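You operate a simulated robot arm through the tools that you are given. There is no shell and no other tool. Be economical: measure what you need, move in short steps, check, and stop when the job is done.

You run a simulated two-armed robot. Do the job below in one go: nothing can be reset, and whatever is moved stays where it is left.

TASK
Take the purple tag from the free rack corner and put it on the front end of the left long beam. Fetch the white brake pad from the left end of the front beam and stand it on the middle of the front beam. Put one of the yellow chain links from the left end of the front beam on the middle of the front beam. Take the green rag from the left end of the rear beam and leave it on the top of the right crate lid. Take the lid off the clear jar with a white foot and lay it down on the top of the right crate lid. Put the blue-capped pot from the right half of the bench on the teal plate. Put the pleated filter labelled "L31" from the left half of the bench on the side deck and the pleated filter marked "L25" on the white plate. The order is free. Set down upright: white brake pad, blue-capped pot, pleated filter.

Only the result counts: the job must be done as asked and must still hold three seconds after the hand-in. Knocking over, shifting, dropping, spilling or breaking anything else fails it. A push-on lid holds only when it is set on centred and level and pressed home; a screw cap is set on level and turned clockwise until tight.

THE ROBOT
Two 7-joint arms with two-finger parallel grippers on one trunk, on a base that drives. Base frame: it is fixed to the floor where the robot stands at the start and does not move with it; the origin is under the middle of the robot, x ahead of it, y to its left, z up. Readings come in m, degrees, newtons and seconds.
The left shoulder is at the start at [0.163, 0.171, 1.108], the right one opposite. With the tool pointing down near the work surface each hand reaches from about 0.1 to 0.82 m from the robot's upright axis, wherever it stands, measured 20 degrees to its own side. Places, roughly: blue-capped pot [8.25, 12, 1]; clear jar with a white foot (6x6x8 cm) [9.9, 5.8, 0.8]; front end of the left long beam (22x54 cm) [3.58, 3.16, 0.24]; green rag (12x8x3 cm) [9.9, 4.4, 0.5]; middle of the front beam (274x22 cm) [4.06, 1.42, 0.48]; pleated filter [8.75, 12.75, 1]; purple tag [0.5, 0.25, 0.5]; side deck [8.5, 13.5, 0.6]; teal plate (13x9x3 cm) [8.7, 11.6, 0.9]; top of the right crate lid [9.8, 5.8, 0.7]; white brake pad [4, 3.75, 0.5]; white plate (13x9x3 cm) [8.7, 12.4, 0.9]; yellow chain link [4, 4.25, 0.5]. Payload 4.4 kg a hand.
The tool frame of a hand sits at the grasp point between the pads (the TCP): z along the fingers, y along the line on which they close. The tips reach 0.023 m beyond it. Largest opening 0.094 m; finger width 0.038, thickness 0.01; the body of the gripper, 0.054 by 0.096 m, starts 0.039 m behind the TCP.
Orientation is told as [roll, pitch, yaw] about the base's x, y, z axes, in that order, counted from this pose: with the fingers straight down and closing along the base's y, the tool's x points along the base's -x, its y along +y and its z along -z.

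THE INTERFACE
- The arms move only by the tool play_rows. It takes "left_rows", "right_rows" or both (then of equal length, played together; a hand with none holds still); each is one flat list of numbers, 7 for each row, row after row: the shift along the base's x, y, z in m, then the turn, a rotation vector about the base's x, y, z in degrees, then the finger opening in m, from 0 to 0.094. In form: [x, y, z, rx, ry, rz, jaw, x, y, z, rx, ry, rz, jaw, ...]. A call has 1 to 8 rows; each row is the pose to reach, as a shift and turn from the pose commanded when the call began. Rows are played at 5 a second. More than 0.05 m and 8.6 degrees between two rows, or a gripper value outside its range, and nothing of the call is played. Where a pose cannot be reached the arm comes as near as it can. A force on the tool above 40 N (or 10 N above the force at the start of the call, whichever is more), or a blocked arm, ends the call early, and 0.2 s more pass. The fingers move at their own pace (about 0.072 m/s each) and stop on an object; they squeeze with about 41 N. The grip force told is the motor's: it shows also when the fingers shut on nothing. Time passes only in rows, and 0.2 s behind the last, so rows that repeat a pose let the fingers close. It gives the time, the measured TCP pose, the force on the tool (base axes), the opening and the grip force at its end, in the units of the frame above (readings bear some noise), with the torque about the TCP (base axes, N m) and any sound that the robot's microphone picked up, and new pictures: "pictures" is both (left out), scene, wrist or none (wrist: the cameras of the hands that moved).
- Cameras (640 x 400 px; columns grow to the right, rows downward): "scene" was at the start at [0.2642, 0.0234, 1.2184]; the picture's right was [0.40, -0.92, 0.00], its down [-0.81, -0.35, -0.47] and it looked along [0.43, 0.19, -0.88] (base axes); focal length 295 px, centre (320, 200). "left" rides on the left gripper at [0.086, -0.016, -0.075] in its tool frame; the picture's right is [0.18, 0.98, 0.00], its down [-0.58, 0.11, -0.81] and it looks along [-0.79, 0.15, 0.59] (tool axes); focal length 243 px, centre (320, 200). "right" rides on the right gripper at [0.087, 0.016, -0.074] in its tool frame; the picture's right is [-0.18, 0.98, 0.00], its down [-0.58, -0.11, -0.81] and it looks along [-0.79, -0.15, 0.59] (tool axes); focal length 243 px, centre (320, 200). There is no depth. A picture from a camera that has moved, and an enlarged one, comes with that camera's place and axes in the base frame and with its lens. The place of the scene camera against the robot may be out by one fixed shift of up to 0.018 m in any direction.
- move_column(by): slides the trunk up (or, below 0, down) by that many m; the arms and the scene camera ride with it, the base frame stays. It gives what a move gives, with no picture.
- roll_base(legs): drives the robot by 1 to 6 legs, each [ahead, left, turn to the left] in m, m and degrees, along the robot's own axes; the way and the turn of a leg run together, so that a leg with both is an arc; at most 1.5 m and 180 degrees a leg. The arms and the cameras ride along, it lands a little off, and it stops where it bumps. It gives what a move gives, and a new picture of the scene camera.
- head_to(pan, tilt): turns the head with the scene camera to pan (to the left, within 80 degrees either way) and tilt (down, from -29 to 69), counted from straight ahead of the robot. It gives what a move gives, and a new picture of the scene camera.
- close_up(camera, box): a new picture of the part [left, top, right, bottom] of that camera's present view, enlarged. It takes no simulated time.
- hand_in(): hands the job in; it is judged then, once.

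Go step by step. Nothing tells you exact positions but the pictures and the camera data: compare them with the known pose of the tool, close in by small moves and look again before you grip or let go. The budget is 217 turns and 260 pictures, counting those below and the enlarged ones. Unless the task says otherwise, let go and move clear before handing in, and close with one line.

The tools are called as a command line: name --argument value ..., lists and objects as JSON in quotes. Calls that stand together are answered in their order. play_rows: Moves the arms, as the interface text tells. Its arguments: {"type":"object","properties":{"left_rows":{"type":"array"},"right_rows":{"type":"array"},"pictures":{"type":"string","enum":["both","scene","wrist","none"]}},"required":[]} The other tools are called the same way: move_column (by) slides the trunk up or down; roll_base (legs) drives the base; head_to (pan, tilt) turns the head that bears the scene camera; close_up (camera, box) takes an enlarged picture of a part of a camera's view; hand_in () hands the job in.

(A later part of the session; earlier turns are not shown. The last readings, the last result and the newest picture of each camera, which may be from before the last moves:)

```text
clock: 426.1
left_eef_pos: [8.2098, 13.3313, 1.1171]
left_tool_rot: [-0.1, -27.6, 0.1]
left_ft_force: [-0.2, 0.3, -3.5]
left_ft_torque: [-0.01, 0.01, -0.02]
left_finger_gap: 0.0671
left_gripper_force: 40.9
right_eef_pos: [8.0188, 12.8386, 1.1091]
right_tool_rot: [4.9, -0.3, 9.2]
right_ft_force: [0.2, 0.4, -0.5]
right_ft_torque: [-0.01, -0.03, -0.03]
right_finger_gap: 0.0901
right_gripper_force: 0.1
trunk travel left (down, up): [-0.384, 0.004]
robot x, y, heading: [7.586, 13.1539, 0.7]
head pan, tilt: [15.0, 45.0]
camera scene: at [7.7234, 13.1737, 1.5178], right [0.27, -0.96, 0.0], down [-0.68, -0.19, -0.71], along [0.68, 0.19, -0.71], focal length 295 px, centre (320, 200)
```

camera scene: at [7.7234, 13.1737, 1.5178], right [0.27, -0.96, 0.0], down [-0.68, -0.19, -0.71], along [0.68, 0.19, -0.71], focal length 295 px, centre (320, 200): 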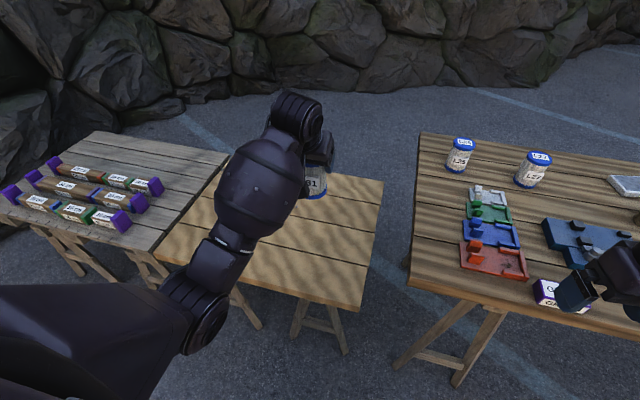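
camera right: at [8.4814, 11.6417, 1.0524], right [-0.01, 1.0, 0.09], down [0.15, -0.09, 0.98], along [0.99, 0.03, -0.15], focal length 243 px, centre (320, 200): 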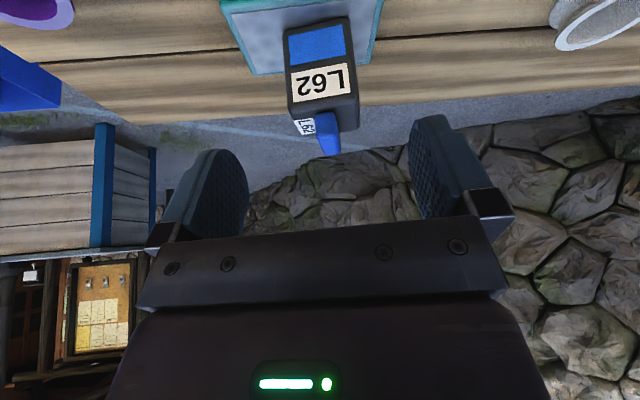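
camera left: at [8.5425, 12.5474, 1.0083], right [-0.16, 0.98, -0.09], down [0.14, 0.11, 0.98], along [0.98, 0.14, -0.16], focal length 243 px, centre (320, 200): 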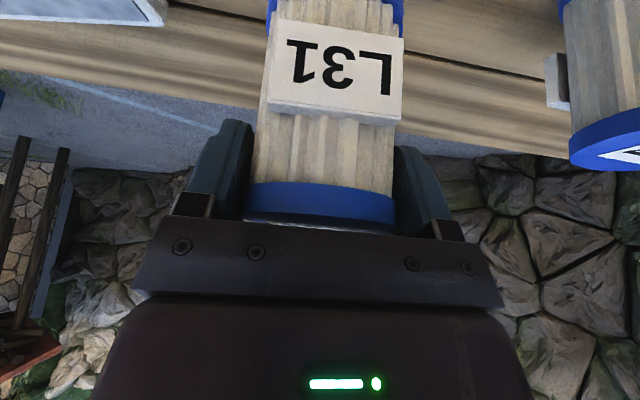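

The side deck spans about x 8.16–8.79, y 13.16–13.94. I'll pull the right hand back, reposition, and lower the trunk.

play_rows --right_rows '[-0.03, 0, 0, -2, 0, -3, 0.09, -0.06, 0, 0, -4, 0, -6, 0.09, -0.09, 0, 0, -5, 0, -9, 0.09]' --left_rows '[0.02, 0.02, 0, 0, 0, 0, 0, 0.04, 0.04, 0, 0, 0, 0, 0, 0.06, 0.05, 0, 0, 0, 0, 0]' --pictures "none"

roll_base --legs '[[0.0, 0.15, -0.7], [0.09, 0, 0]]'

move_column --by -0.2

```text
clock: 426.9
left_eef_pos: [8.2703, 13.3811, 1.1166]
left_tool_rot: [-0.1, -27.6, 0.2]
left_ft_force: [-0.2, -0.4, -2.9]
left_ft_torque: [0.0, 0.02, 0.03]
left_finger_gap: 0.0673
left_gripper_force: 40.6
right_eef_pos: [7.9301, 12.8385, 1.1091]
right_tool_rot: [-0.2, 0.2, 0.1]
right_ft_force: [0.3, -0.3, 0.2]
right_ft_torque: [-0.04, 0.01, 0.01]
right_finger_gap: 0.0899
right_gripper_force: 0.0
trunk travel left (down, up): [-0.384, 0.004]
robot x, y, heading: [7.5869, 13.153, 0.5]
head pan, tilt: [15.0, 45.0]
```

```text
clock: 429.5
left_eef_pos: [8.3606, 13.517, 1.1164]
left_tool_rot: [-0.2, -27.7, -0.4]
left_ft_force: [-0.6, 0.1, -2.5]
left_ft_torque: [0.0, -0.02, -0.02]
left_finger_gap: 0.0674
left_gripper_force: 40.7
right_eef_pos: [8.0167, 12.9778, 1.108]
right_tool_rot: [-0.1, 0.3, -0.3]
right_ft_force: [0.3, 0.8, 0.1]
right_ft_torque: [0.0, 0.03, -0.02]
right_finger_gap: 0.0902
right_gripper_force: 0.2
trunk travel left (down, up): [-0.384, 0.004]
robot x, y, heading: [7.6727, 13.2941, 0.2]
head pan, tilt: [15.0, 45.0]
camera scene: at [7.8114, 13.3145, 1.5177], right [0.26, -0.97, 0.0], down [-0.68, -0.19, -0.71], along [0.68, 0.19, -0.71], focal length 295 px, centre (320, 200)
```

scene: 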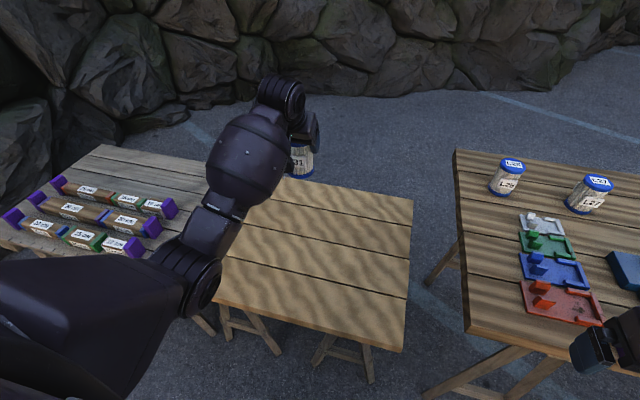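

```text
clock: 431.7
left_eef_pos: [8.358, 13.5185, 0.919]
left_tool_rot: [-0.2, -27.8, -0.4]
left_ft_force: [-0.9, 0.5, -3.9]
left_ft_torque: [0.0, 0.0, 0.02]
left_finger_gap: 0.0675
left_gripper_force: 40.9
right_eef_pos: [8.0114, 12.9776, 0.8744]
right_tool_rot: [-0.1, 8.1, -0.4]
right_ft_force: [0.1, -0.5, -0.4]
right_ft_torque: [0.03, -0.03, 0.02]
right_finger_gap: 0.0898
right_gripper_force: 0.1
trunk travel left (down, up): [-0.184, 0.204]
robot x, y, heading: [7.6703, 13.2976, 0.1]
head pan, tilt: [15.0, 45.0]
```

play_rows --left_rows '[0.02, 0.0, -0.03, 0, 0, 0, 0, 0.04, 0.0, -0.06, 0, 0, 0, 0, 0.06, 0, -0.09, 0, 0, 0, 0, 0.07, 0, -0.12, 0, 0, 0, 0]' --pictures "both"

```text
clock: 432.7
left_eef_pos: [8.4298, 13.5168, 0.7996]
left_tool_rot: [-0.2, -27.7, -0.5]
left_ft_force: [0.6, 0.3, -3.0]
left_ft_torque: [0.01, -0.02, -0.01]
left_finger_gap: 0.0672
left_gripper_force: 40.3
right_eef_pos: [8.0112, 12.9775, 0.8734]
right_tool_rot: [-0.1, 8.3, -0.4]
right_ft_force: [0.2, 0.5, -0.2]
right_ft_torque: [0.02, -0.01, 0.03]
right_finger_gap: 0.0901
right_gripper_force: 0.1
trunk travel left (down, up): [-0.184, 0.204]
robot x, y, heading: [7.6714, 13.2957, 0.4]
head pan, tilt: [15.0, 45.0]
camera scene: at [7.897, 13.315, 1.309], right [0.26, -0.97, 0.0], down [-0.68, -0.19, -0.71], along [0.68, 0.19, -0.71], focal length 295 px, centre (320, 200)
camera left: at [8.3178, 13.501, 0.8255], right [-0.15, 0.98, -0.09], down [0.14, 0.11, 0.98], along [0.98, 0.14, -0.16], focal length 243 px, centre (320, 200)
```

scene: 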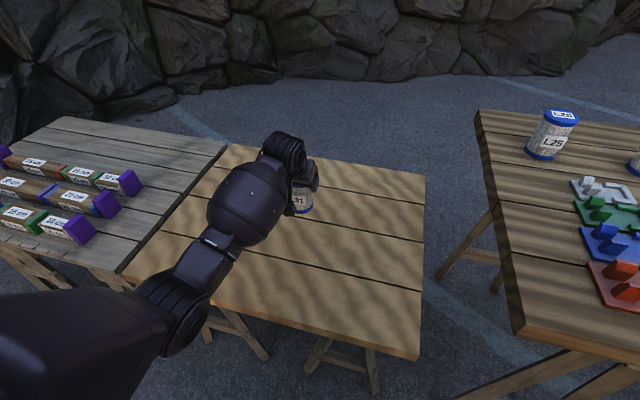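
left: 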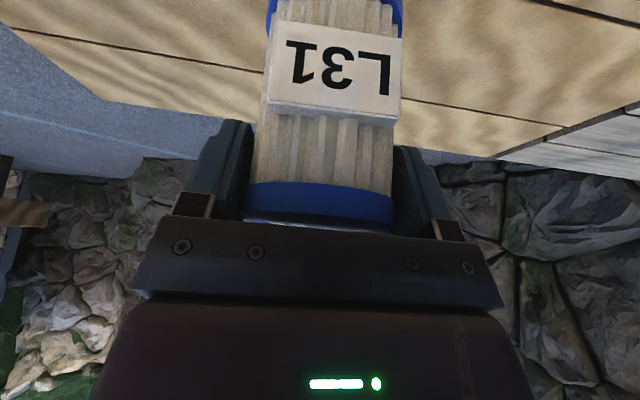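

play_rows --left_rows '[0.0, 0.0, -0.025, 0, 0, 0, 0, 0.0, 0.0, -0.04, 0, 0, 0, 0, 0.0, 0, -0.046, 0, 0, 0, 0, 0.0, 0, -0.052, 0, 0, 0, 0, 0, 0, -0.058, 0, 0, 0, 0, 0, 0, -0.064, 0, 0, 0, 0, 0, 0, -0.07, 0, 0, 0, 0, 0, 0, -0.076, 0, 0, 0, 0]' --pictures "wrist"

```text
clock: 434.5
left_eef_pos: [8.4278, 13.516, 0.7214]
left_tool_rot: [-0.2, -27.7, -0.4]
left_ft_force: [0.9, 0.8, -2.7]
left_ft_torque: [0.01, -0.02, -0.01]
left_finger_gap: 0.0676
left_gripper_force: 41.1
right_eef_pos: [8.0109, 12.9786, 0.8735]
right_tool_rot: [-0.2, 8.2, -0.4]
right_ft_force: [0.1, -0.5, -0.4]
right_ft_torque: [0.01, 0.03, 0.01]
right_finger_gap: 0.09
right_gripper_force: 0.1
trunk travel left (down, up): [-0.184, 0.204]
robot x, y, heading: [7.6769, 13.2981, 0.2]
head pan, tilt: [15.0, 45.0]
camera left: at [8.3167, 13.4999, 0.7476], right [-0.15, 0.98, -0.09], down [0.14, 0.11, 0.98], along [0.98, 0.14, -0.16], focal length 243 px, centre (320, 200)
```

left: 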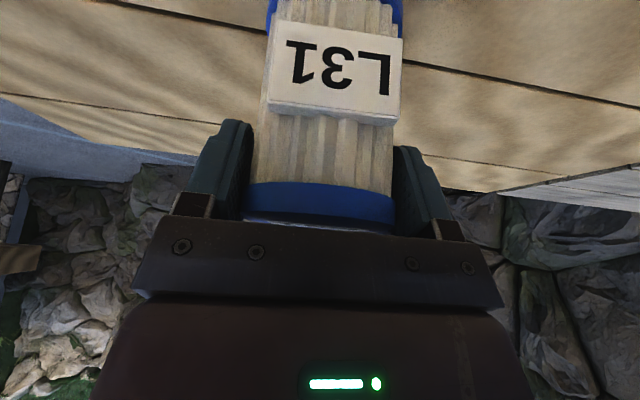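

Not yet touching. I'll continue down in small steps.

play_rows --left_rows '[0.0, 0.0, -0.006, 0, 0, 0, 0, 0.0, 0.0, -0.012, 0, 0, 0, 0, 0.0, 0, -0.018, 0, 0, 0, 0, 0.0, 0, -0.024, 0, 0, 0, 0, 0, 0, -0.03, 0, 0, 0, 0, 0, 0, -0.036, 0, 0, 0, 0, 0, 0, -0.042, 0, 0, 0, 0, 0, 0, -0.048, 0, 0, 0, 0]' --pictures "both"

```text
clock: 435.9
left_eef_pos: [8.434, 13.5157, 0.6999]
left_tool_rot: [0.0, -29.1, -0.7]
left_ft_force: [-1.5, 0.6, 26.6]
left_ft_torque: [0.48, 0.88, -0.02]
left_finger_gap: 0.0673
left_gripper_force: 41.4
right_eef_pos: [8.0089, 12.9775, 0.8732]
right_tool_rot: [0.0, 8.1, -0.4]
right_ft_force: [0.5, -0.4, -0.4]
right_ft_torque: [0.01, 0.02, -0.01]
right_finger_gap: 0.0902
right_gripper_force: 0.1
trunk travel left (down, up): [-0.184, 0.204]
robot x, y, heading: [7.6722, 13.2914, 0.2]
head pan, tilt: [15.0, 45.0]
stopped in row 6 (left hand): the force on the tool passed its limit at 50 N (the readings are from after the stop); the commanded pose is now the measured one
camera scene: at [7.8938, 13.3142, 1.3097], right [0.26, -0.96, 0.0], down [-0.68, -0.18, -0.71], along [0.68, 0.19, -0.71], focal length 295 px, centre (320, 200)
camera left: at [8.3224, 13.5003, 0.7236], right [-0.15, 0.98, -0.09], down [0.12, 0.11, 0.99], along [0.98, 0.14, -0.13], focal length 243 px, centre (320, 200)
```

scene: 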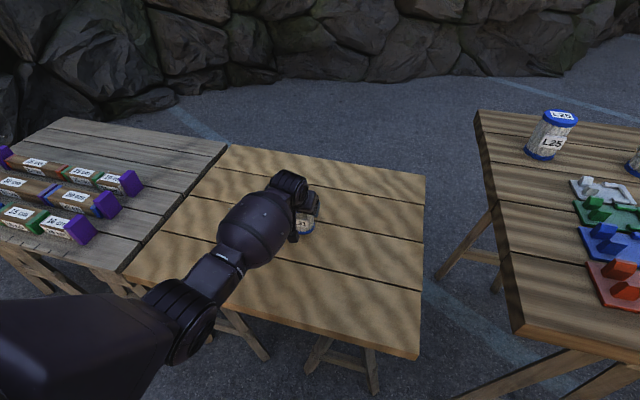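
left: 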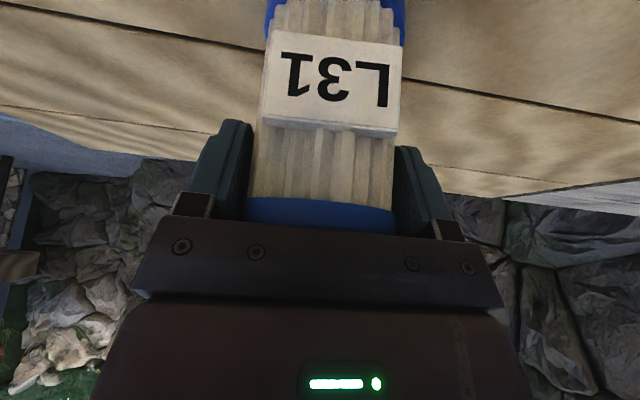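

Contact. I'll ease up to level it, release, and retreat along the tool axis.

play_rows --left_rows '[-0.002, 0, 0.002, 0, 1.3, 0, 0, -0.002, 0, 0.002, 0, 1.3, 0, 0.07, -0.002, 0, 0.002, 0, 1.3, 0, 0.085, -0.002, 0, 0.002, 0, 1.3, 0, 0.094, -0.012, 0, 0.022, 0, 1.3, 0, 0.094, -0.03, 0, 0.055, 0, 1.3, 0, 0.094, -0.05, 0, 0.095, 0, 1.3, 0, 0.094]' --pictures "both"

```text
clock: 437.4
left_eef_pos: [8.3813, 13.5132, 0.7921]
left_tool_rot: [-0.1, -27.1, -0.5]
left_ft_force: [-0.1, 0.5, -0.8]
left_ft_torque: [-0.01, 0.01, -0.01]
left_finger_gap: 0.0941
left_gripper_force: 0.2
right_eef_pos: [8.0095, 12.9785, 0.873]
right_tool_rot: [0.0, 8.2, -0.3]
right_ft_force: [-0.1, 1.2, 0.0]
right_ft_torque: [0.0, -0.02, 0.02]
right_finger_gap: 0.0899
right_gripper_force: 0.1
trunk travel left (down, up): [-0.184, 0.204]
robot x, y, heading: [7.672, 13.2961, 0.4]
head pan, tilt: [15.0, 45.0]
camera scene: at [7.8958, 13.3148, 1.3092], right [0.26, -0.97, 0.0], down [-0.68, -0.19, -0.71], along [0.68, 0.19, -0.71], focal length 295 px, centre (320, 200)
camera left: at [8.2699, 13.4995, 0.8193], right [-0.15, 0.98, -0.09], down [0.15, 0.11, 0.98], along [0.98, 0.14, -0.17], focal length 243 px, centre (320, 200)
```

scene: 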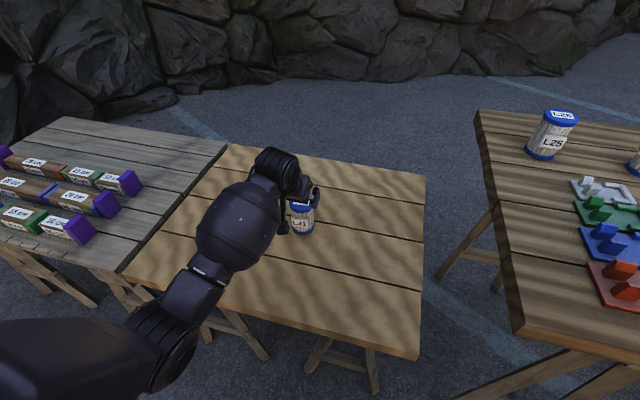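
left: 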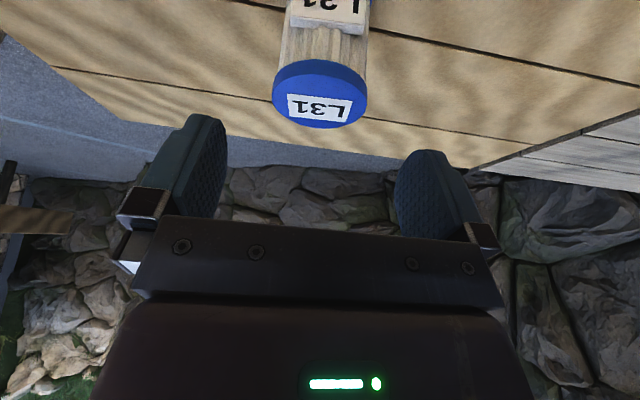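

L31 stands on the side deck. Next L25: I'll raise up, drive back to the bench, and use a steeper forward tilt to reach it.

move_column --by 0.2

play_rows --left_rows '[-0.01, -0.0, 0.04, 0, 0, 0, 0.094, -0.02, -0.02, 0.08, 0, 0, 0, 0.094, -0.03, -0.04, 0.12, 0, 0, 0, 0.094]' --right_rows '[0, 0, 0, 0, -3, 0, 0.09, 0, 0, 0, 0, -6, 0, 0.09, 0, 0, 0, 0, -8, 0, 0.09]' --pictures "none"

roll_base --legs '[[-0.05, -0.64, 0]]'

head_to --pan 10 --tilt 55

```text
clock: 439.6
left_eef_pos: [8.3822, 13.515, 0.988]
left_tool_rot: [-0.2, -27.1, -0.5]
left_ft_force: [0.1, 0.0, -0.3]
left_ft_torque: [0.02, -0.03, -0.01]
left_finger_gap: 0.0941
left_gripper_force: 0.0
right_eef_pos: [8.0105, 12.978, 1.0735]
right_tool_rot: [-0.1, 8.2, -0.3]
right_ft_force: [0.2, -0.6, 0.4]
right_ft_torque: [0.01, -0.02, -0.01]
right_finger_gap: 0.0902
right_gripper_force: 0.1
trunk travel left (down, up): [-0.384, 0.004]
robot x, y, heading: [7.6712, 13.2959, 0.2]
head pan, tilt: [15.0, 45.0]
```

```text
clock: 440.4
left_eef_pos: [8.3507, 13.4764, 1.1085]
left_tool_rot: [0.0, -27.0, -0.5]
left_ft_force: [-0.9, 0.2, 0.4]
left_ft_torque: [0.01, -0.01, -0.02]
left_finger_gap: 0.0941
left_gripper_force: 0.1
right_eef_pos: [8.0098, 12.977, 1.0728]
right_tool_rot: [-0.1, 0.1, -0.4]
right_ft_force: [-0.6, -0.3, 0.4]
right_ft_torque: [-0.01, 0.03, 0.02]
right_finger_gap: 0.0899
right_gripper_force: 0.1
trunk travel left (down, up): [-0.384, 0.004]
robot x, y, heading: [7.6753, 13.2941, 0.3]
head pan, tilt: [15.0, 45.0]
```

```text
clock: 446.5
left_eef_pos: [8.3028, 12.8304, 1.108]
left_tool_rot: [-0.3, -27.2, -0.9]
left_ft_force: [-0.4, -0.5, 0.7]
left_ft_torque: [0.0, 0.02, 0.01]
left_finger_gap: 0.0939
left_gripper_force: 0.0
right_eef_pos: [7.9598, 12.3349, 1.0731]
right_tool_rot: [-0.1, 0.3, -0.6]
right_ft_force: [0.0, -0.2, -0.1]
right_ft_torque: [0.01, -0.03, -0.01]
right_finger_gap: 0.09
right_gripper_force: 0.1
trunk travel left (down, up): [-0.384, 0.004]
robot x, y, heading: [7.6253, 12.6569, 0.0]
head pan, tilt: [15.0, 45.0]
camera scene: at [7.7607, 12.6723, 1.5178], right [0.26, -0.97, 0.0], down [-0.68, -0.18, -0.71], along [0.68, 0.18, -0.71], focal length 295 px, centre (320, 200)
```

scene: 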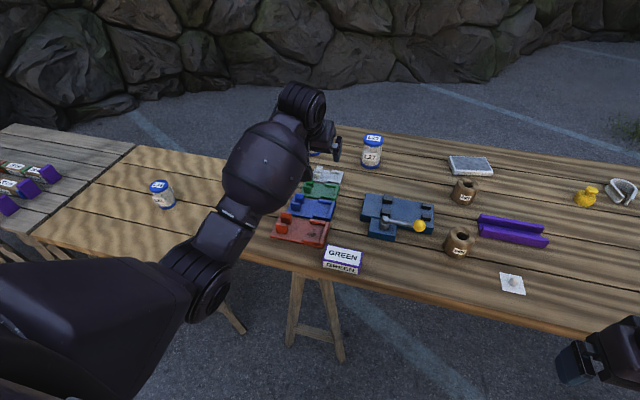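

```text
clock: 447.2
left_eef_pos: [8.3036, 12.832, 1.1086]
left_tool_rot: [-0.2, -27.1, -0.9]
left_ft_force: [-0.7, 0.0, -0.1]
left_ft_torque: [0.03, 0.02, 0.0]
left_finger_gap: 0.0942
left_gripper_force: 0.1
right_eef_pos: [7.9598, 12.3352, 1.0725]
right_tool_rot: [-0.1, 0.2, -0.6]
right_ft_force: [-0.8, 0.5, 1.0]
right_ft_torque: [-0.03, 0.03, -0.01]
right_finger_gap: 0.0898
right_gripper_force: 0.1
trunk travel left (down, up): [-0.384, 0.004]
robot x, y, heading: [7.6261, 12.6542, -0.0]
head pan, tilt: [10.0, 55.0]
camera scene: at [7.7532, 12.664, 1.5044], right [0.17, -0.98, 0.0], down [-0.81, -0.14, -0.57], along [0.57, 0.1, -0.82], focal length 295 px, centre (320, 200)
```

scene: 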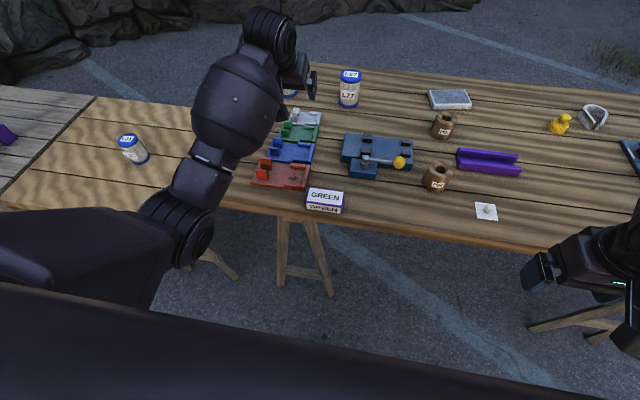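

roll_base --legs '[[0.185, 0, 0]]'

play_rows --left_rows '[0.01, 0.02, 0.0, 0, -3, 0, 0.094, 0.03, 0.05, 0.0, 0, -6, 0, 0.094, 0.05, 0.08, 0.0, 0, -9, 0, 0.094, 0.07, 0.1, -0.0, 0, -9, 0.5, 0.094]' --pictures "wrist"

```text
clock: 448.8
left_eef_pos: [8.4898, 12.8333, 1.1062]
left_tool_rot: [-0.2, -27.0, -0.6]
left_ft_force: [0.0, 0.4, -0.9]
left_ft_torque: [0.03, -0.01, 0.01]
left_finger_gap: 0.0938
left_gripper_force: 0.1
right_eef_pos: [8.1476, 12.3368, 1.0731]
right_tool_rot: [-0.1, 0.2, -0.3]
right_ft_force: [0.5, -0.4, -0.1]
right_ft_torque: [0.0, 0.02, 0.01]
right_finger_gap: 0.0902
right_gripper_force: 0.1
trunk travel left (down, up): [-0.384, 0.004]
robot x, y, heading: [7.8113, 12.655, -0.0]
head pan, tilt: [10.0, 55.0]
camera scene: at [7.9398, 12.6644, 1.5043], right [0.18, -0.98, 0.0], down [-0.81, -0.14, -0.57], along [0.56, 0.1, -0.82], focal length 295 px, centre (320, 200)
```

scene: 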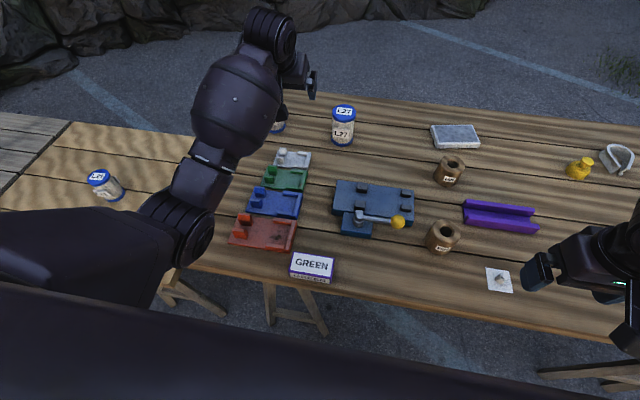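

```text
clock: 449.8
left_eef_pos: [8.5574, 12.9338, 1.1061]
left_tool_rot: [-0.2, -36.2, -0.1]
left_ft_force: [0.0, -0.2, -1.0]
left_ft_torque: [0.02, 0.01, -0.01]
left_finger_gap: 0.0939
left_gripper_force: 0.0
right_eef_pos: [8.1464, 12.3365, 1.0728]
right_tool_rot: [-0.1, 0.3, -0.4]
right_ft_force: [0.7, 0.4, -1.2]
right_ft_torque: [-0.02, -0.02, 0.0]
right_finger_gap: 0.0903
right_gripper_force: 0.1
trunk travel left (down, up): [-0.384, 0.004]
robot x, y, heading: [7.8095, 12.6505, 0.4]
head pan, tilt: [10.0, 55.0]
camera left: at [8.445, 12.9184, 1.1162], right [-0.14, 0.98, -0.11], down [-0.01, 0.11, 0.99], along [0.99, 0.14, -0.01], focal length 243 px, centre (320, 200)
```

left: 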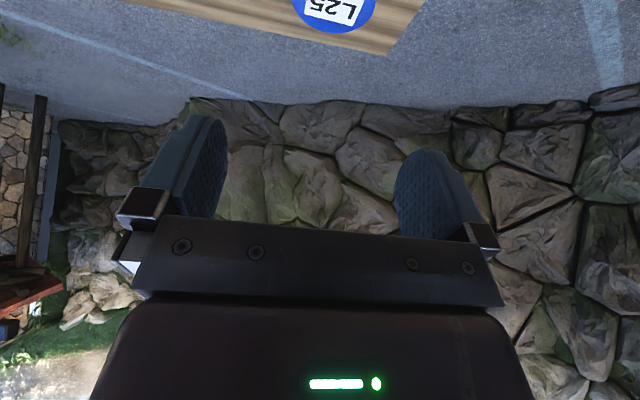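

move_column --by -0.08

play_rows --left_rows '[-0.0, 0.01, 0.0, 0, 0, 0, 0.094, 0.005, 0.02, 0.0, 0, 0, 0, 0.094]' --pictures "wrist"

```text
clock: 450.9
left_eef_pos: [8.5584, 12.934, 1.0286]
left_tool_rot: [0.0, -36.2, -0.2]
left_ft_force: [0.9, 0.3, -0.4]
left_ft_torque: [0.03, -0.02, -0.01]
left_finger_gap: 0.0939
left_gripper_force: 0.0
right_eef_pos: [8.1455, 12.3354, 0.9935]
right_tool_rot: [0.0, 0.2, -0.5]
right_ft_force: [0.1, -0.1, 0.0]
right_ft_torque: [0.02, 0.0, -0.01]
right_finger_gap: 0.09
right_gripper_force: 0.0
trunk travel left (down, up): [-0.304, 0.084]
robot x, y, heading: [7.8098, 12.6512, 0.1]
head pan, tilt: [10.0, 55.0]
```

```text
clock: 451.5
left_eef_pos: [8.5634, 12.9533, 1.0262]
left_tool_rot: [-0.1, -36.1, -0.2]
left_ft_force: [0.9, -0.3, -0.1]
left_ft_torque: [-0.01, 0.0, 0.01]
left_finger_gap: 0.0939
left_gripper_force: 0.1
right_eef_pos: [8.1464, 12.3364, 0.9927]
right_tool_rot: [-0.1, 0.2, -0.3]
right_ft_force: [-0.2, 0.4, 0.1]
right_ft_torque: [-0.02, 0.0, 0.01]
right_finger_gap: 0.0899
right_gripper_force: 0.0
trunk travel left (down, up): [-0.304, 0.084]
robot x, y, heading: [7.8069, 12.6548, 0.3]
head pan, tilt: [10.0, 55.0]
camera left: at [8.4504, 12.9381, 1.036], right [-0.14, 0.98, -0.11], down [0.0, 0.11, 0.99], along [0.99, 0.14, -0.01], focal length 243 px, centre (320, 200)
```

left: 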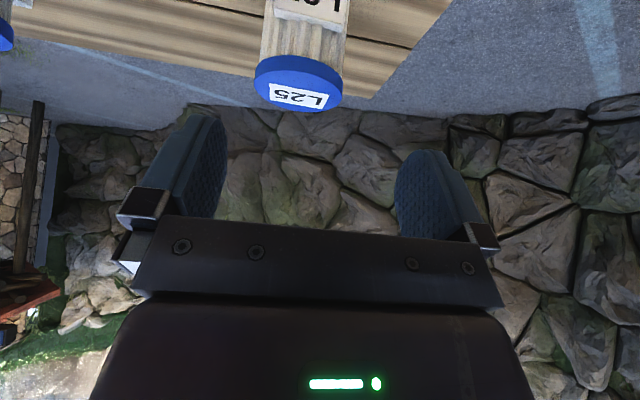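

play_rows --left_rows '[0.015, -0.012, -0.01, 0, 0, 0, 0.094, 0.035, -0.012, -0.03, 0, 0, 0, 0.094, 0.05, -0.012, -0.05, 0, 0, 0, 0.094]' --pictures "wrist"

```text
clock: 452.3
left_eef_pos: [8.6149, 12.9427, 0.9745]
left_tool_rot: [-0.1, -36.3, -0.2]
left_ft_force: [0.6, 0.3, 0.0]
left_ft_torque: [-0.02, 0.0, 0.02]
left_finger_gap: 0.094
left_gripper_force: 0.1
right_eef_pos: [8.147, 12.3351, 0.9929]
right_tool_rot: [0.0, 0.3, -0.5]
right_ft_force: [-0.3, -1.1, -0.3]
right_ft_torque: [0.02, -0.02, -0.01]
right_finger_gap: 0.09
right_gripper_force: 0.1
trunk travel left (down, up): [-0.304, 0.084]
robot x, y, heading: [7.8076, 12.6517, 0.3]
head pan, tilt: [10.0, 55.0]
camera left: at [8.5015, 12.927, 0.9852], right [-0.14, 0.98, -0.11], down [-0.01, 0.11, 0.99], along [0.99, 0.14, -0.01], focal length 243 px, centre (320, 200)
```

left: 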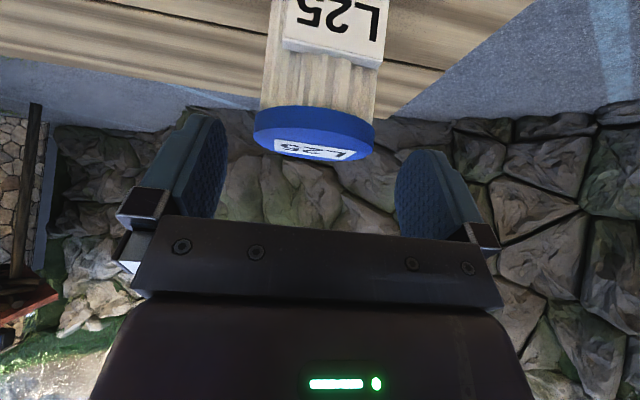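

play_rows --left_rows '[0.01, -0.002, -0.018, 0, 0, 0, 0.094, 0.021, -0.002, -0.036, 0, 0, 0, 0.094]' --pictures "wrist"

```text
clock: 452.9
left_eef_pos: [8.6325, 12.9405, 0.941]
left_tool_rot: [-0.1, -36.1, -0.2]
left_ft_force: [-0.6, -0.1, -0.9]
left_ft_torque: [0.0, -0.02, -0.01]
left_finger_gap: 0.0939
left_gripper_force: 0.1
right_eef_pos: [8.1468, 12.3361, 0.9933]
right_tool_rot: [-0.1, 0.3, -0.3]
right_ft_force: [0.1, 0.0, -1.0]
right_ft_torque: [0.03, -0.02, -0.03]
right_finger_gap: 0.0901
right_gripper_force: 0.0
trunk travel left (down, up): [-0.304, 0.084]
robot x, y, heading: [7.8084, 12.6548, 0.3]
head pan, tilt: [10.0, 55.0]
camera left: at [8.5189, 12.9249, 0.9505], right [-0.14, 0.98, -0.11], down [-0.01, 0.11, 0.99], along [0.99, 0.14, -0.01], focal length 243 px, centre (320, 200)
```

left: 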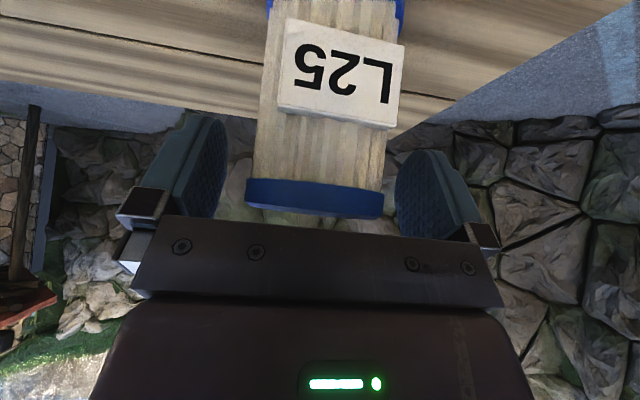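

L25 is centred between the fingers. Close and lift.

play_rows --left_rows '[0.0, 0.0, -0.003, 0, 0, 0, 0.075, 0, 0, -0.003, 0, 0, 0, 0.05, 0, 0, -0.003, 0, 0, 0, 0.0, 0, 0, -0.003, 0, 0, 0, 0.0, -0.002, 0, 0.02, 0, 0, 0, 0.0, -0.004, 0, 0.05, 0, 0, 0, 0.0, -0.02, 0, 0.08, 0, 0, 0, 0.0, -0.05, 0, 0.1, 0, 0, 0, 0.0]' --pictures "wrist"

```text
clock: 454.7
left_eef_pos: [8.5819, 12.9397, 1.0427]
left_tool_rot: [-0.1, -36.1, -0.3]
left_ft_force: [0.0, -0.2, -2.9]
left_ft_torque: [-0.02, 0.0, -0.01]
left_finger_gap: 0.0672
left_gripper_force: 40.9
right_eef_pos: [8.1465, 12.335, 0.9938]
right_tool_rot: [-0.2, 0.2, -0.4]
right_ft_force: [0.1, 0.5, -0.6]
right_ft_torque: [-0.02, -0.01, -0.01]
right_finger_gap: 0.09
right_gripper_force: 0.0
trunk travel left (down, up): [-0.304, 0.084]
robot x, y, heading: [7.8132, 12.6545, 0.1]
head pan, tilt: [10.0, 55.0]
camera left: at [8.4688, 12.9239, 1.0532], right [-0.15, 0.98, -0.11], down [0.0, 0.11, 0.99], along [0.99, 0.14, -0.01], focal length 243 px, centre (320, 200)
```

left: 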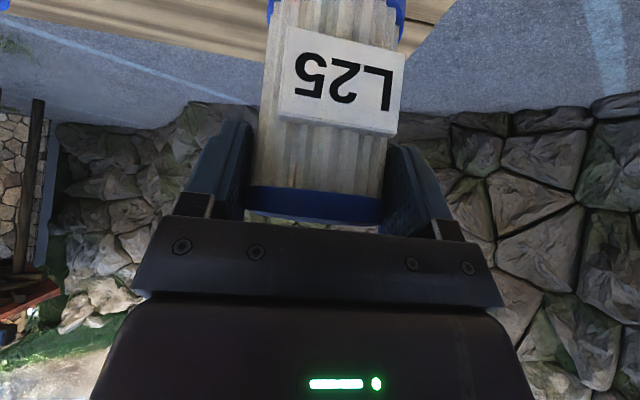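

L25 is held. I'll raise it, back off, and move right to the white plate.

move_column --by 0.08

roll_base --legs '[[-0.08, 0, -0.2], [0, -0.45, 0], [0.11, 0, 0]]'

head_to --pan 0 --tilt 55

```text
clock: 455.9
left_eef_pos: [8.5842, 12.9399, 1.1214]
left_tool_rot: [-0.1, -36.2, -0.2]
left_ft_force: [0.5, 0.4, -3.1]
left_ft_torque: [-0.01, 0.02, 0.0]
left_finger_gap: 0.0674
left_gripper_force: 41.3
right_eef_pos: [8.1473, 12.3361, 1.0725]
right_tool_rot: [-0.1, 0.3, -0.4]
right_ft_force: [0.2, 0.9, -0.7]
right_ft_torque: [-0.02, -0.01, -0.01]
right_finger_gap: 0.0903
right_gripper_force: 0.1
trunk travel left (down, up): [-0.384, 0.004]
robot x, y, heading: [7.809, 12.6548, 0.1]
head pan, tilt: [10.0, 55.0]
```

```text
clock: 461.9
left_eef_pos: [8.6142, 12.4845, 1.1214]
left_tool_rot: [-0.1, -36.0, 0.0]
left_ft_force: [1.2, 0.1, -4.1]
left_ft_torque: [0.01, 0.01, 0.01]
left_finger_gap: 0.0671
left_gripper_force: 40.9
right_eef_pos: [8.1774, 11.8802, 1.072]
right_tool_rot: [0.0, 0.3, -0.2]
right_ft_force: [0.7, 0.9, -0.3]
right_ft_torque: [0.0, 0.0, 0.0]
right_finger_gap: 0.0899
right_gripper_force: 0.1
trunk travel left (down, up): [-0.384, 0.004]
robot x, y, heading: [7.8381, 12.1969, 0.5]
head pan, tilt: [10.0, 55.0]
camera scene: at [7.9692, 12.2072, 1.5042], right [0.18, -0.98, 0.0], down [-0.81, -0.15, -0.57], along [0.56, 0.1, -0.82], focal length 295 px, centre (320, 200)
```

scene: 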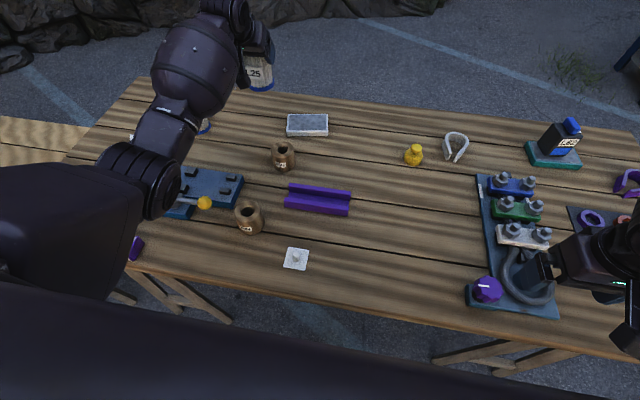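

```text
clock: 462.6
left_eef_pos: [8.6113, 12.4849, 1.1208]
left_tool_rot: [-0.2, -36.1, -0.1]
left_ft_force: [0.4, -1.2, -2.9]
left_ft_torque: [-0.01, 0.05, 0.0]
left_finger_gap: 0.0671
left_gripper_force: 40.6
right_eef_pos: [8.1763, 11.8799, 1.073]
right_tool_rot: [-0.2, 0.1, -0.2]
right_ft_force: [0.4, 0.1, -0.3]
right_ft_torque: [-0.02, 0.0, 0.01]
right_finger_gap: 0.0902
right_gripper_force: 0.1
trunk travel left (down, up): [-0.384, 0.004]
robot x, y, heading: [7.8385, 12.1969, 0.4]
head pan, tilt: [0.0, 55.0]
camera scene: at [7.9685, 12.1949, 1.5044], right [0.01, -1.0, 0.0], down [-0.82, -0.01, -0.57], along [0.57, 0.0, -0.82], focal length 295 px, centre (320, 200)
```

scene: 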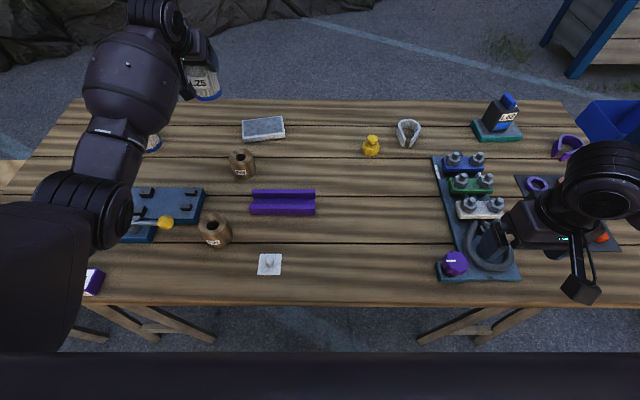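

play_rows --left_rows '[0.02, -0.035, -0.0, 0, 0, 0, 0, 0.04, -0.07, -0.01, 0, 0, 0, 0, 0.06, -0.105, -0.03, 0, 0, 0, 0, 0.069, -0.105, -0.06, 0, 0, 0, 0]' --pictures "both"

```text
clock: 463.6
left_eef_pos: [8.6836, 12.382, 1.0598]
left_tool_rot: [-0.1, -36.1, 0.0]
left_ft_force: [0.2, 0.2, -3.1]
left_ft_torque: [-0.01, 0.02, -0.01]
left_finger_gap: 0.067
left_gripper_force: 40.6
right_eef_pos: [8.1773, 11.8814, 1.073]
right_tool_rot: [-0.1, 0.3, -0.2]
right_ft_force: [0.7, -0.9, -0.7]
right_ft_torque: [-0.02, 0.02, -0.05]
right_finger_gap: 0.09
right_gripper_force: 0.0
trunk travel left (down, up): [-0.384, 0.004]
robot x, y, heading: [7.8389, 12.1951, 0.6]
head pan, tilt: [0.0, 55.0]
camera scene: at [7.9695, 12.1956, 1.5043], right [0.01, -1.0, 0.0], down [-0.82, -0.01, -0.57], along [0.57, 0.0, -0.82], focal length 295 px, centre (320, 200)
camera left: at [8.5686, 12.3661, 1.0698], right [-0.15, 0.98, -0.11], down [-0.01, 0.11, 0.99], along [0.99, 0.15, -0.01], focal length 243 px, centre (320, 200)
```

scene: 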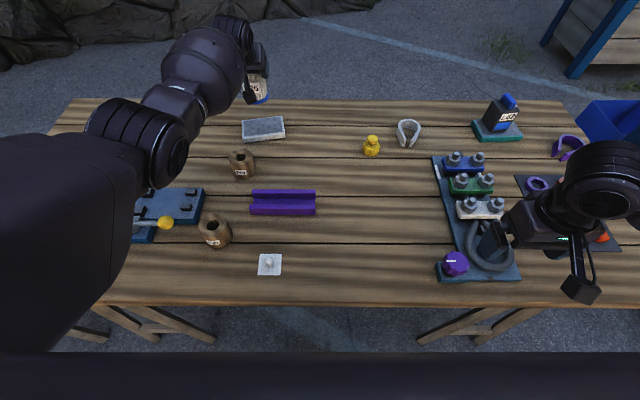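
left: 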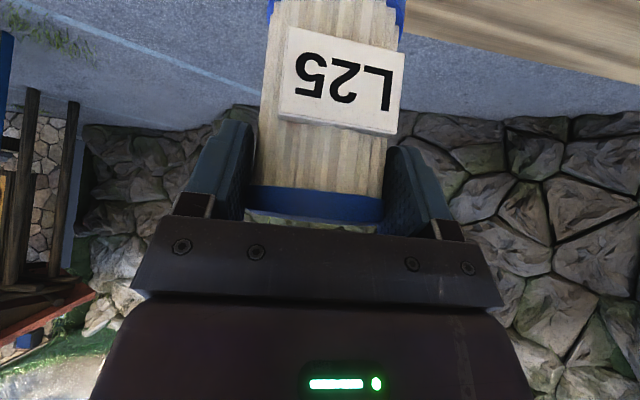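

move_column --by -0.07

close_up --camera "scene" --box '[200, 50, 340, 160]'

play_rows --left_rows '[0.0, 0.0, -0.008, 0, 0, 0, 0]' --pictures "wrist"

```text
clock: 464.7
left_eef_pos: [8.682, 12.3804, 0.9931]
left_tool_rot: [-0.1, -36.2, 0.0]
left_ft_force: [-0.6, 0.8, -2.9]
left_ft_torque: [0.02, 0.05, -0.03]
left_finger_gap: 0.0672
left_gripper_force: 41.2
right_eef_pos: [8.1765, 11.8798, 1.0036]
right_tool_rot: [-0.1, 0.2, -0.2]
right_ft_force: [0.7, -0.4, 0.2]
right_ft_torque: [-0.01, 0.01, -0.01]
right_finger_gap: 0.0899
right_gripper_force: 0.1
trunk travel left (down, up): [-0.314, 0.074]
robot x, y, heading: [7.8378, 12.1977, 0.2]
head pan, tilt: [0.0, 55.0]
```

```text
3.64 times, centred on (270, 105) of scene
camera zoom: at [7.9722, 12.1948, 1.4346], right [0.01, -1.0, 0.0], down [-0.82, 0.0, -0.57], along [0.57, 0.0, -0.82], focal length 1074 px, centre (502, 546)
```

zoom: 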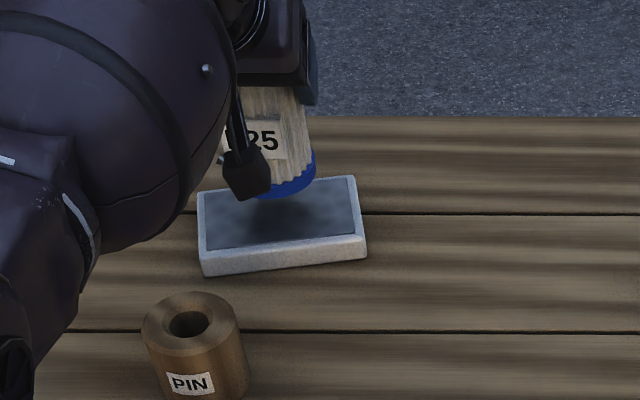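

```text
clock: 465.1
left_eef_pos: [8.6809, 12.3808, 0.9829]
left_tool_rot: [-0.1, -36.1, 0.1]
left_ft_force: [0.3, -0.5, -3.2]
left_ft_torque: [0.02, 0.04, -0.04]
left_finger_gap: 0.0671
left_gripper_force: 40.6
right_eef_pos: [8.1761, 11.8804, 1.0035]
right_tool_rot: [-0.1, 0.2, -0.2]
right_ft_force: [-0.7, -0.5, -0.8]
right_ft_torque: [-0.01, 0.0, -0.02]
right_finger_gap: 0.09
right_gripper_force: 0.1
trunk travel left (down, up): [-0.314, 0.074]
robot x, y, heading: [7.8373, 12.1994, 0.2]
head pan, tilt: [0.0, 55.0]
camera left: at [8.5679, 12.364, 0.9928], right [-0.15, 0.98, -0.11], down [-0.01, 0.11, 0.99], along [0.99, 0.15, -0.01], focal length 243 px, centre (320, 200)
```

left: 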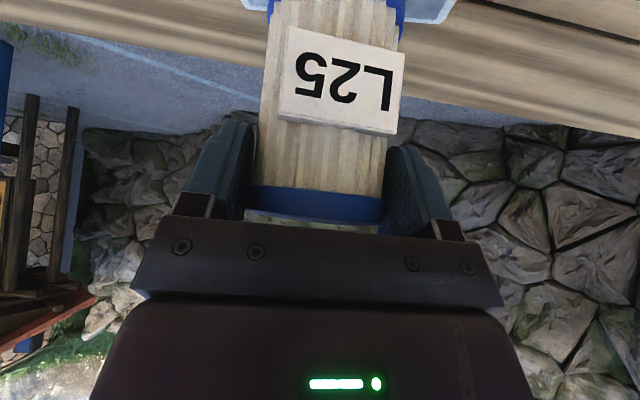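

play_rows --left_rows '[0.0, 0.0, -0.008, 0, 0, 0, 0, 0.0, 0.0, -0.015, 0, 0, 0, 0]' --pictures "none"

close_up --camera "scene" --box '[220, 70, 320, 150]'

```text
clock: 465.7
left_eef_pos: [8.6809, 12.3783, 0.9675]
left_tool_rot: [-0.1, -36.1, 0.0]
left_ft_force: [0.0, 0.1, -3.1]
left_ft_torque: [0.0, 0.03, 0.0]
left_finger_gap: 0.0673
left_gripper_force: 41.2
right_eef_pos: [8.177, 11.8793, 1.0036]
right_tool_rot: [-0.1, 0.3, -0.2]
right_ft_force: [0.4, 0.0, -0.3]
right_ft_torque: [0.01, 0.01, 0.02]
right_finger_gap: 0.0902
right_gripper_force: 0.0
trunk travel left (down, up): [-0.314, 0.074]
robot x, y, heading: [7.8397, 12.1936, 0.4]
head pan, tilt: [0.0, 55.0]
```

```text
5.00 times, centred on (270, 110) of scene
camera zoom: at [7.973, 12.1947, 1.4344], right [0.01, -1.0, 0.0], down [-0.82, 0.0, -0.57], along [0.57, 0.0, -0.82], focal length 1476 px, centre (570, 650)
```

zoom: 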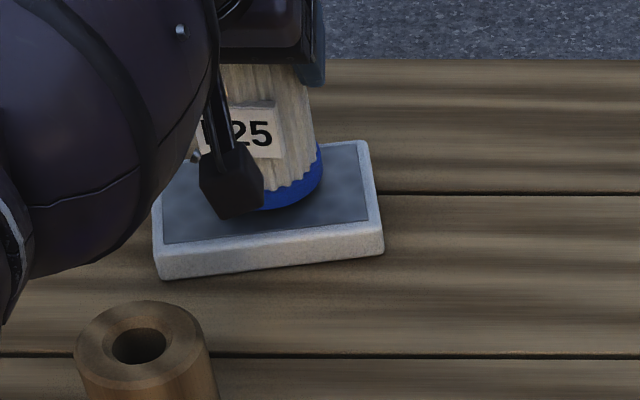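

Close to touchdown the filter sits about 1.5 cm too far back on the plate. I'll shift it toward me and recheck.

play_rows --left_rows '[-0.008, 0.002, 0.0, 0, 0, 0, 0, -0.015, 0.003, 0.0, 0, 0, 0, 0]' --pictures "none"

close_up --camera "scene" --box '[220, 70, 320, 150]'

```text
clock: 466.3
left_eef_pos: [8.6657, 12.3807, 0.967]
left_tool_rot: [-0.1, -36.1, -0.1]
left_ft_force: [-0.4, -0.6, -2.8]
left_ft_torque: [0.0, -0.01, 0.02]
left_finger_gap: 0.0671
left_gripper_force: 40.9
right_eef_pos: [8.1776, 11.8799, 1.0025]
right_tool_rot: [-0.1, 0.3, -0.1]
right_ft_force: [-0.5, -0.3, -0.4]
right_ft_torque: [0.0, 0.01, -0.01]
right_finger_gap: 0.0899
right_gripper_force: 0.1
trunk travel left (down, up): [-0.314, 0.074]
robot x, y, heading: [7.8396, 12.1933, 0.4]
head pan, tilt: [0.0, 55.0]
```

```text
5.00 times, centred on (270, 110) of scene
camera zoom: at [7.9728, 12.1947, 1.4344], right [0.01, -1.0, 0.0], down [-0.82, 0.0, -0.57], along [0.57, 0.0, -0.82], focal length 1476 px, centre (570, 650)
```

zoom: 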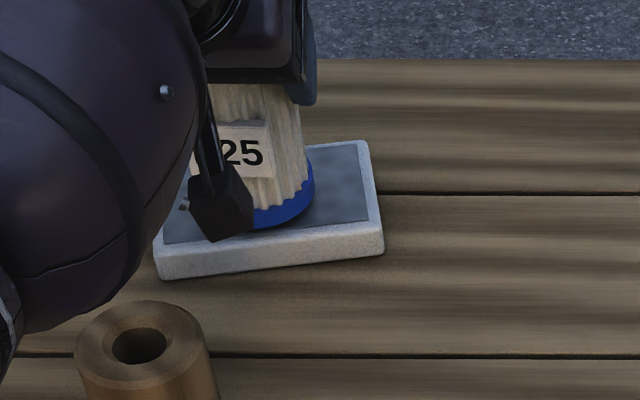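

play_rows --left_rows '[0.003, 0.0, -0.004, 0, 0, 0, 0, 0.003, 0, -0.008, 0, 0, 0, 0, 0.003, 0, -0.012, 0, 0, 0, 0, 0.003, 0, -0.016, 0, 0, 0, 0, 0.003, 0, -0.02, 0, 0, 0, 0, 0.003, 0, -0.024, 0, 0, 0, 0]' --pictures "none"

close_up --camera "scene" --box '[220, 70, 320, 150]'

```text
clock: 467.7
left_eef_pos: [8.6747, 12.3814, 0.9576]
left_tool_rot: [-0.1, -37.4, -0.2]
left_ft_force: [-1.8, -0.2, 14.4]
left_ft_torque: [0.23, 0.25, 0.09]
left_finger_gap: 0.0673
left_gripper_force: 40.8
right_eef_pos: [8.1762, 11.8801, 1.0031]
right_tool_rot: [-0.1, 0.3, -0.2]
right_ft_force: [-0.1, -0.3, 0.7]
right_ft_torque: [0.03, 0.01, -0.02]
right_finger_gap: 0.09
right_gripper_force: 0.0
trunk travel left (down, up): [-0.314, 0.074]
robot x, y, heading: [7.8375, 12.1965, 0.5]
head pan, tilt: [0.0, 55.0]
stopped in row 6 (left hand): the force on the tool passed its limit at 42 N (the readings are from after the stop); the commanded pose is now the measured one
```

```text
5.00 times, centred on (270, 110) of scene
camera zoom: at [7.9722, 12.1945, 1.4342], right [0.01, -1.0, 0.0], down [-0.82, 0.0, -0.57], along [0.57, 0.0, -0.82], focal length 1476 px, centre (570, 650)
```

zoom: 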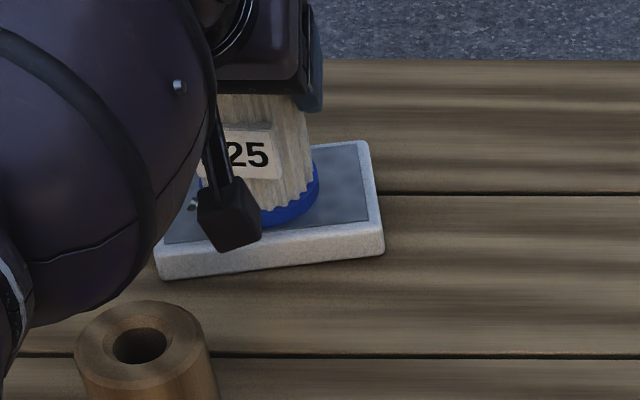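

The filter rests on the plate. I'll ease off with a small correction, release, and retreat.

play_rows --left_rows '[-0.004, 0, 0.003, 0, 1.2, 0, 0, -0.006, 0, 0.001, 0, 1.2, 0, 0, -0.006, 0, 0.001, 0, 1.2, 0, 0.07, -0.006, 0, 0.001, 0, 1.2, 0, 0.085, -0.006, 0, 0.001, 0, 1.2, 0, 0.094, -0.018, 0, 0.018, 0, 1.2, 0, 0.094, -0.045, 0, 0.055, 0, 1.2, 0, 0.094, -0.07, 0, 0.09, 0, 1.2, 0, 0.094]' --pictures "both"

close_up --camera "scene" --box '[200, 50, 340, 160]'

```text
clock: 469.5
left_eef_pos: [8.6016, 12.3785, 1.0436]
left_tool_rot: [-0.2, -35.7, -0.1]
left_ft_force: [-0.8, -0.8, 1.0]
left_ft_torque: [0.01, 0.0, 0.02]
left_finger_gap: 0.0937
left_gripper_force: 0.2
right_eef_pos: [8.1761, 11.88, 1.0036]
right_tool_rot: [-0.2, 0.2, -0.1]
right_ft_force: [-0.7, 0.2, -0.9]
right_ft_torque: [0.01, 0.01, -0.03]
right_finger_gap: 0.0899
right_gripper_force: 0.1
trunk travel left (down, up): [-0.314, 0.074]
robot x, y, heading: [7.8392, 12.1953, 0.2]
head pan, tilt: [0.0, 55.0]
camera scene: at [7.9719, 12.1949, 1.4345], right [0.01, -1.0, 0.0], down [-0.82, 0.0, -0.57], along [0.57, 0.0, -0.82], focal length 295 px, centre (320, 200)
camera left: at [8.4879, 12.3635, 1.0543], right [-0.15, 0.98, -0.11], down [0.0, 0.11, 0.99], along [0.99, 0.15, -0.02], focal length 243 px, centre (320, 200)
```

scene: 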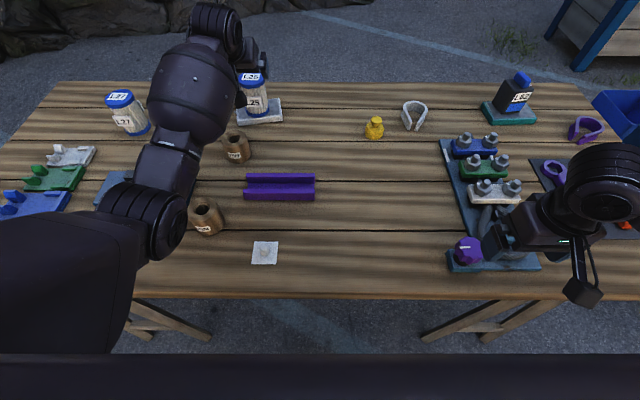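
left: 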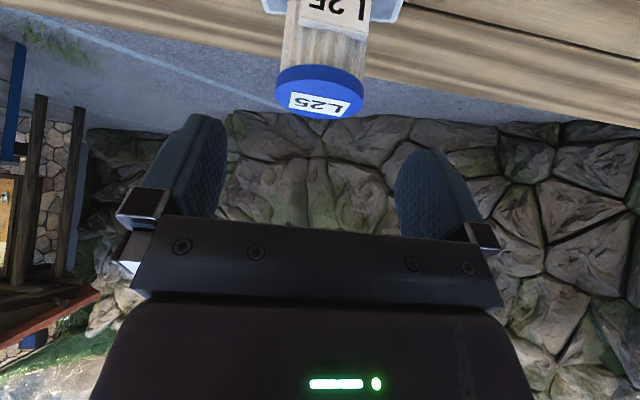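

```text
3.64 times, centred on (270, 105) of scene
camera zoom: at [7.9719, 12.1949, 1.4345], right [0.01, -1.0, 0.0], down [-0.82, 0.0, -0.57], along [0.57, 0.0, -0.82], focal length 1074 px, centre (502, 546)
```

zoom: 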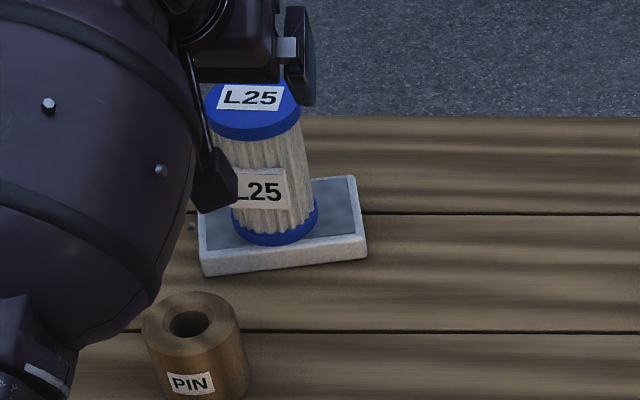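

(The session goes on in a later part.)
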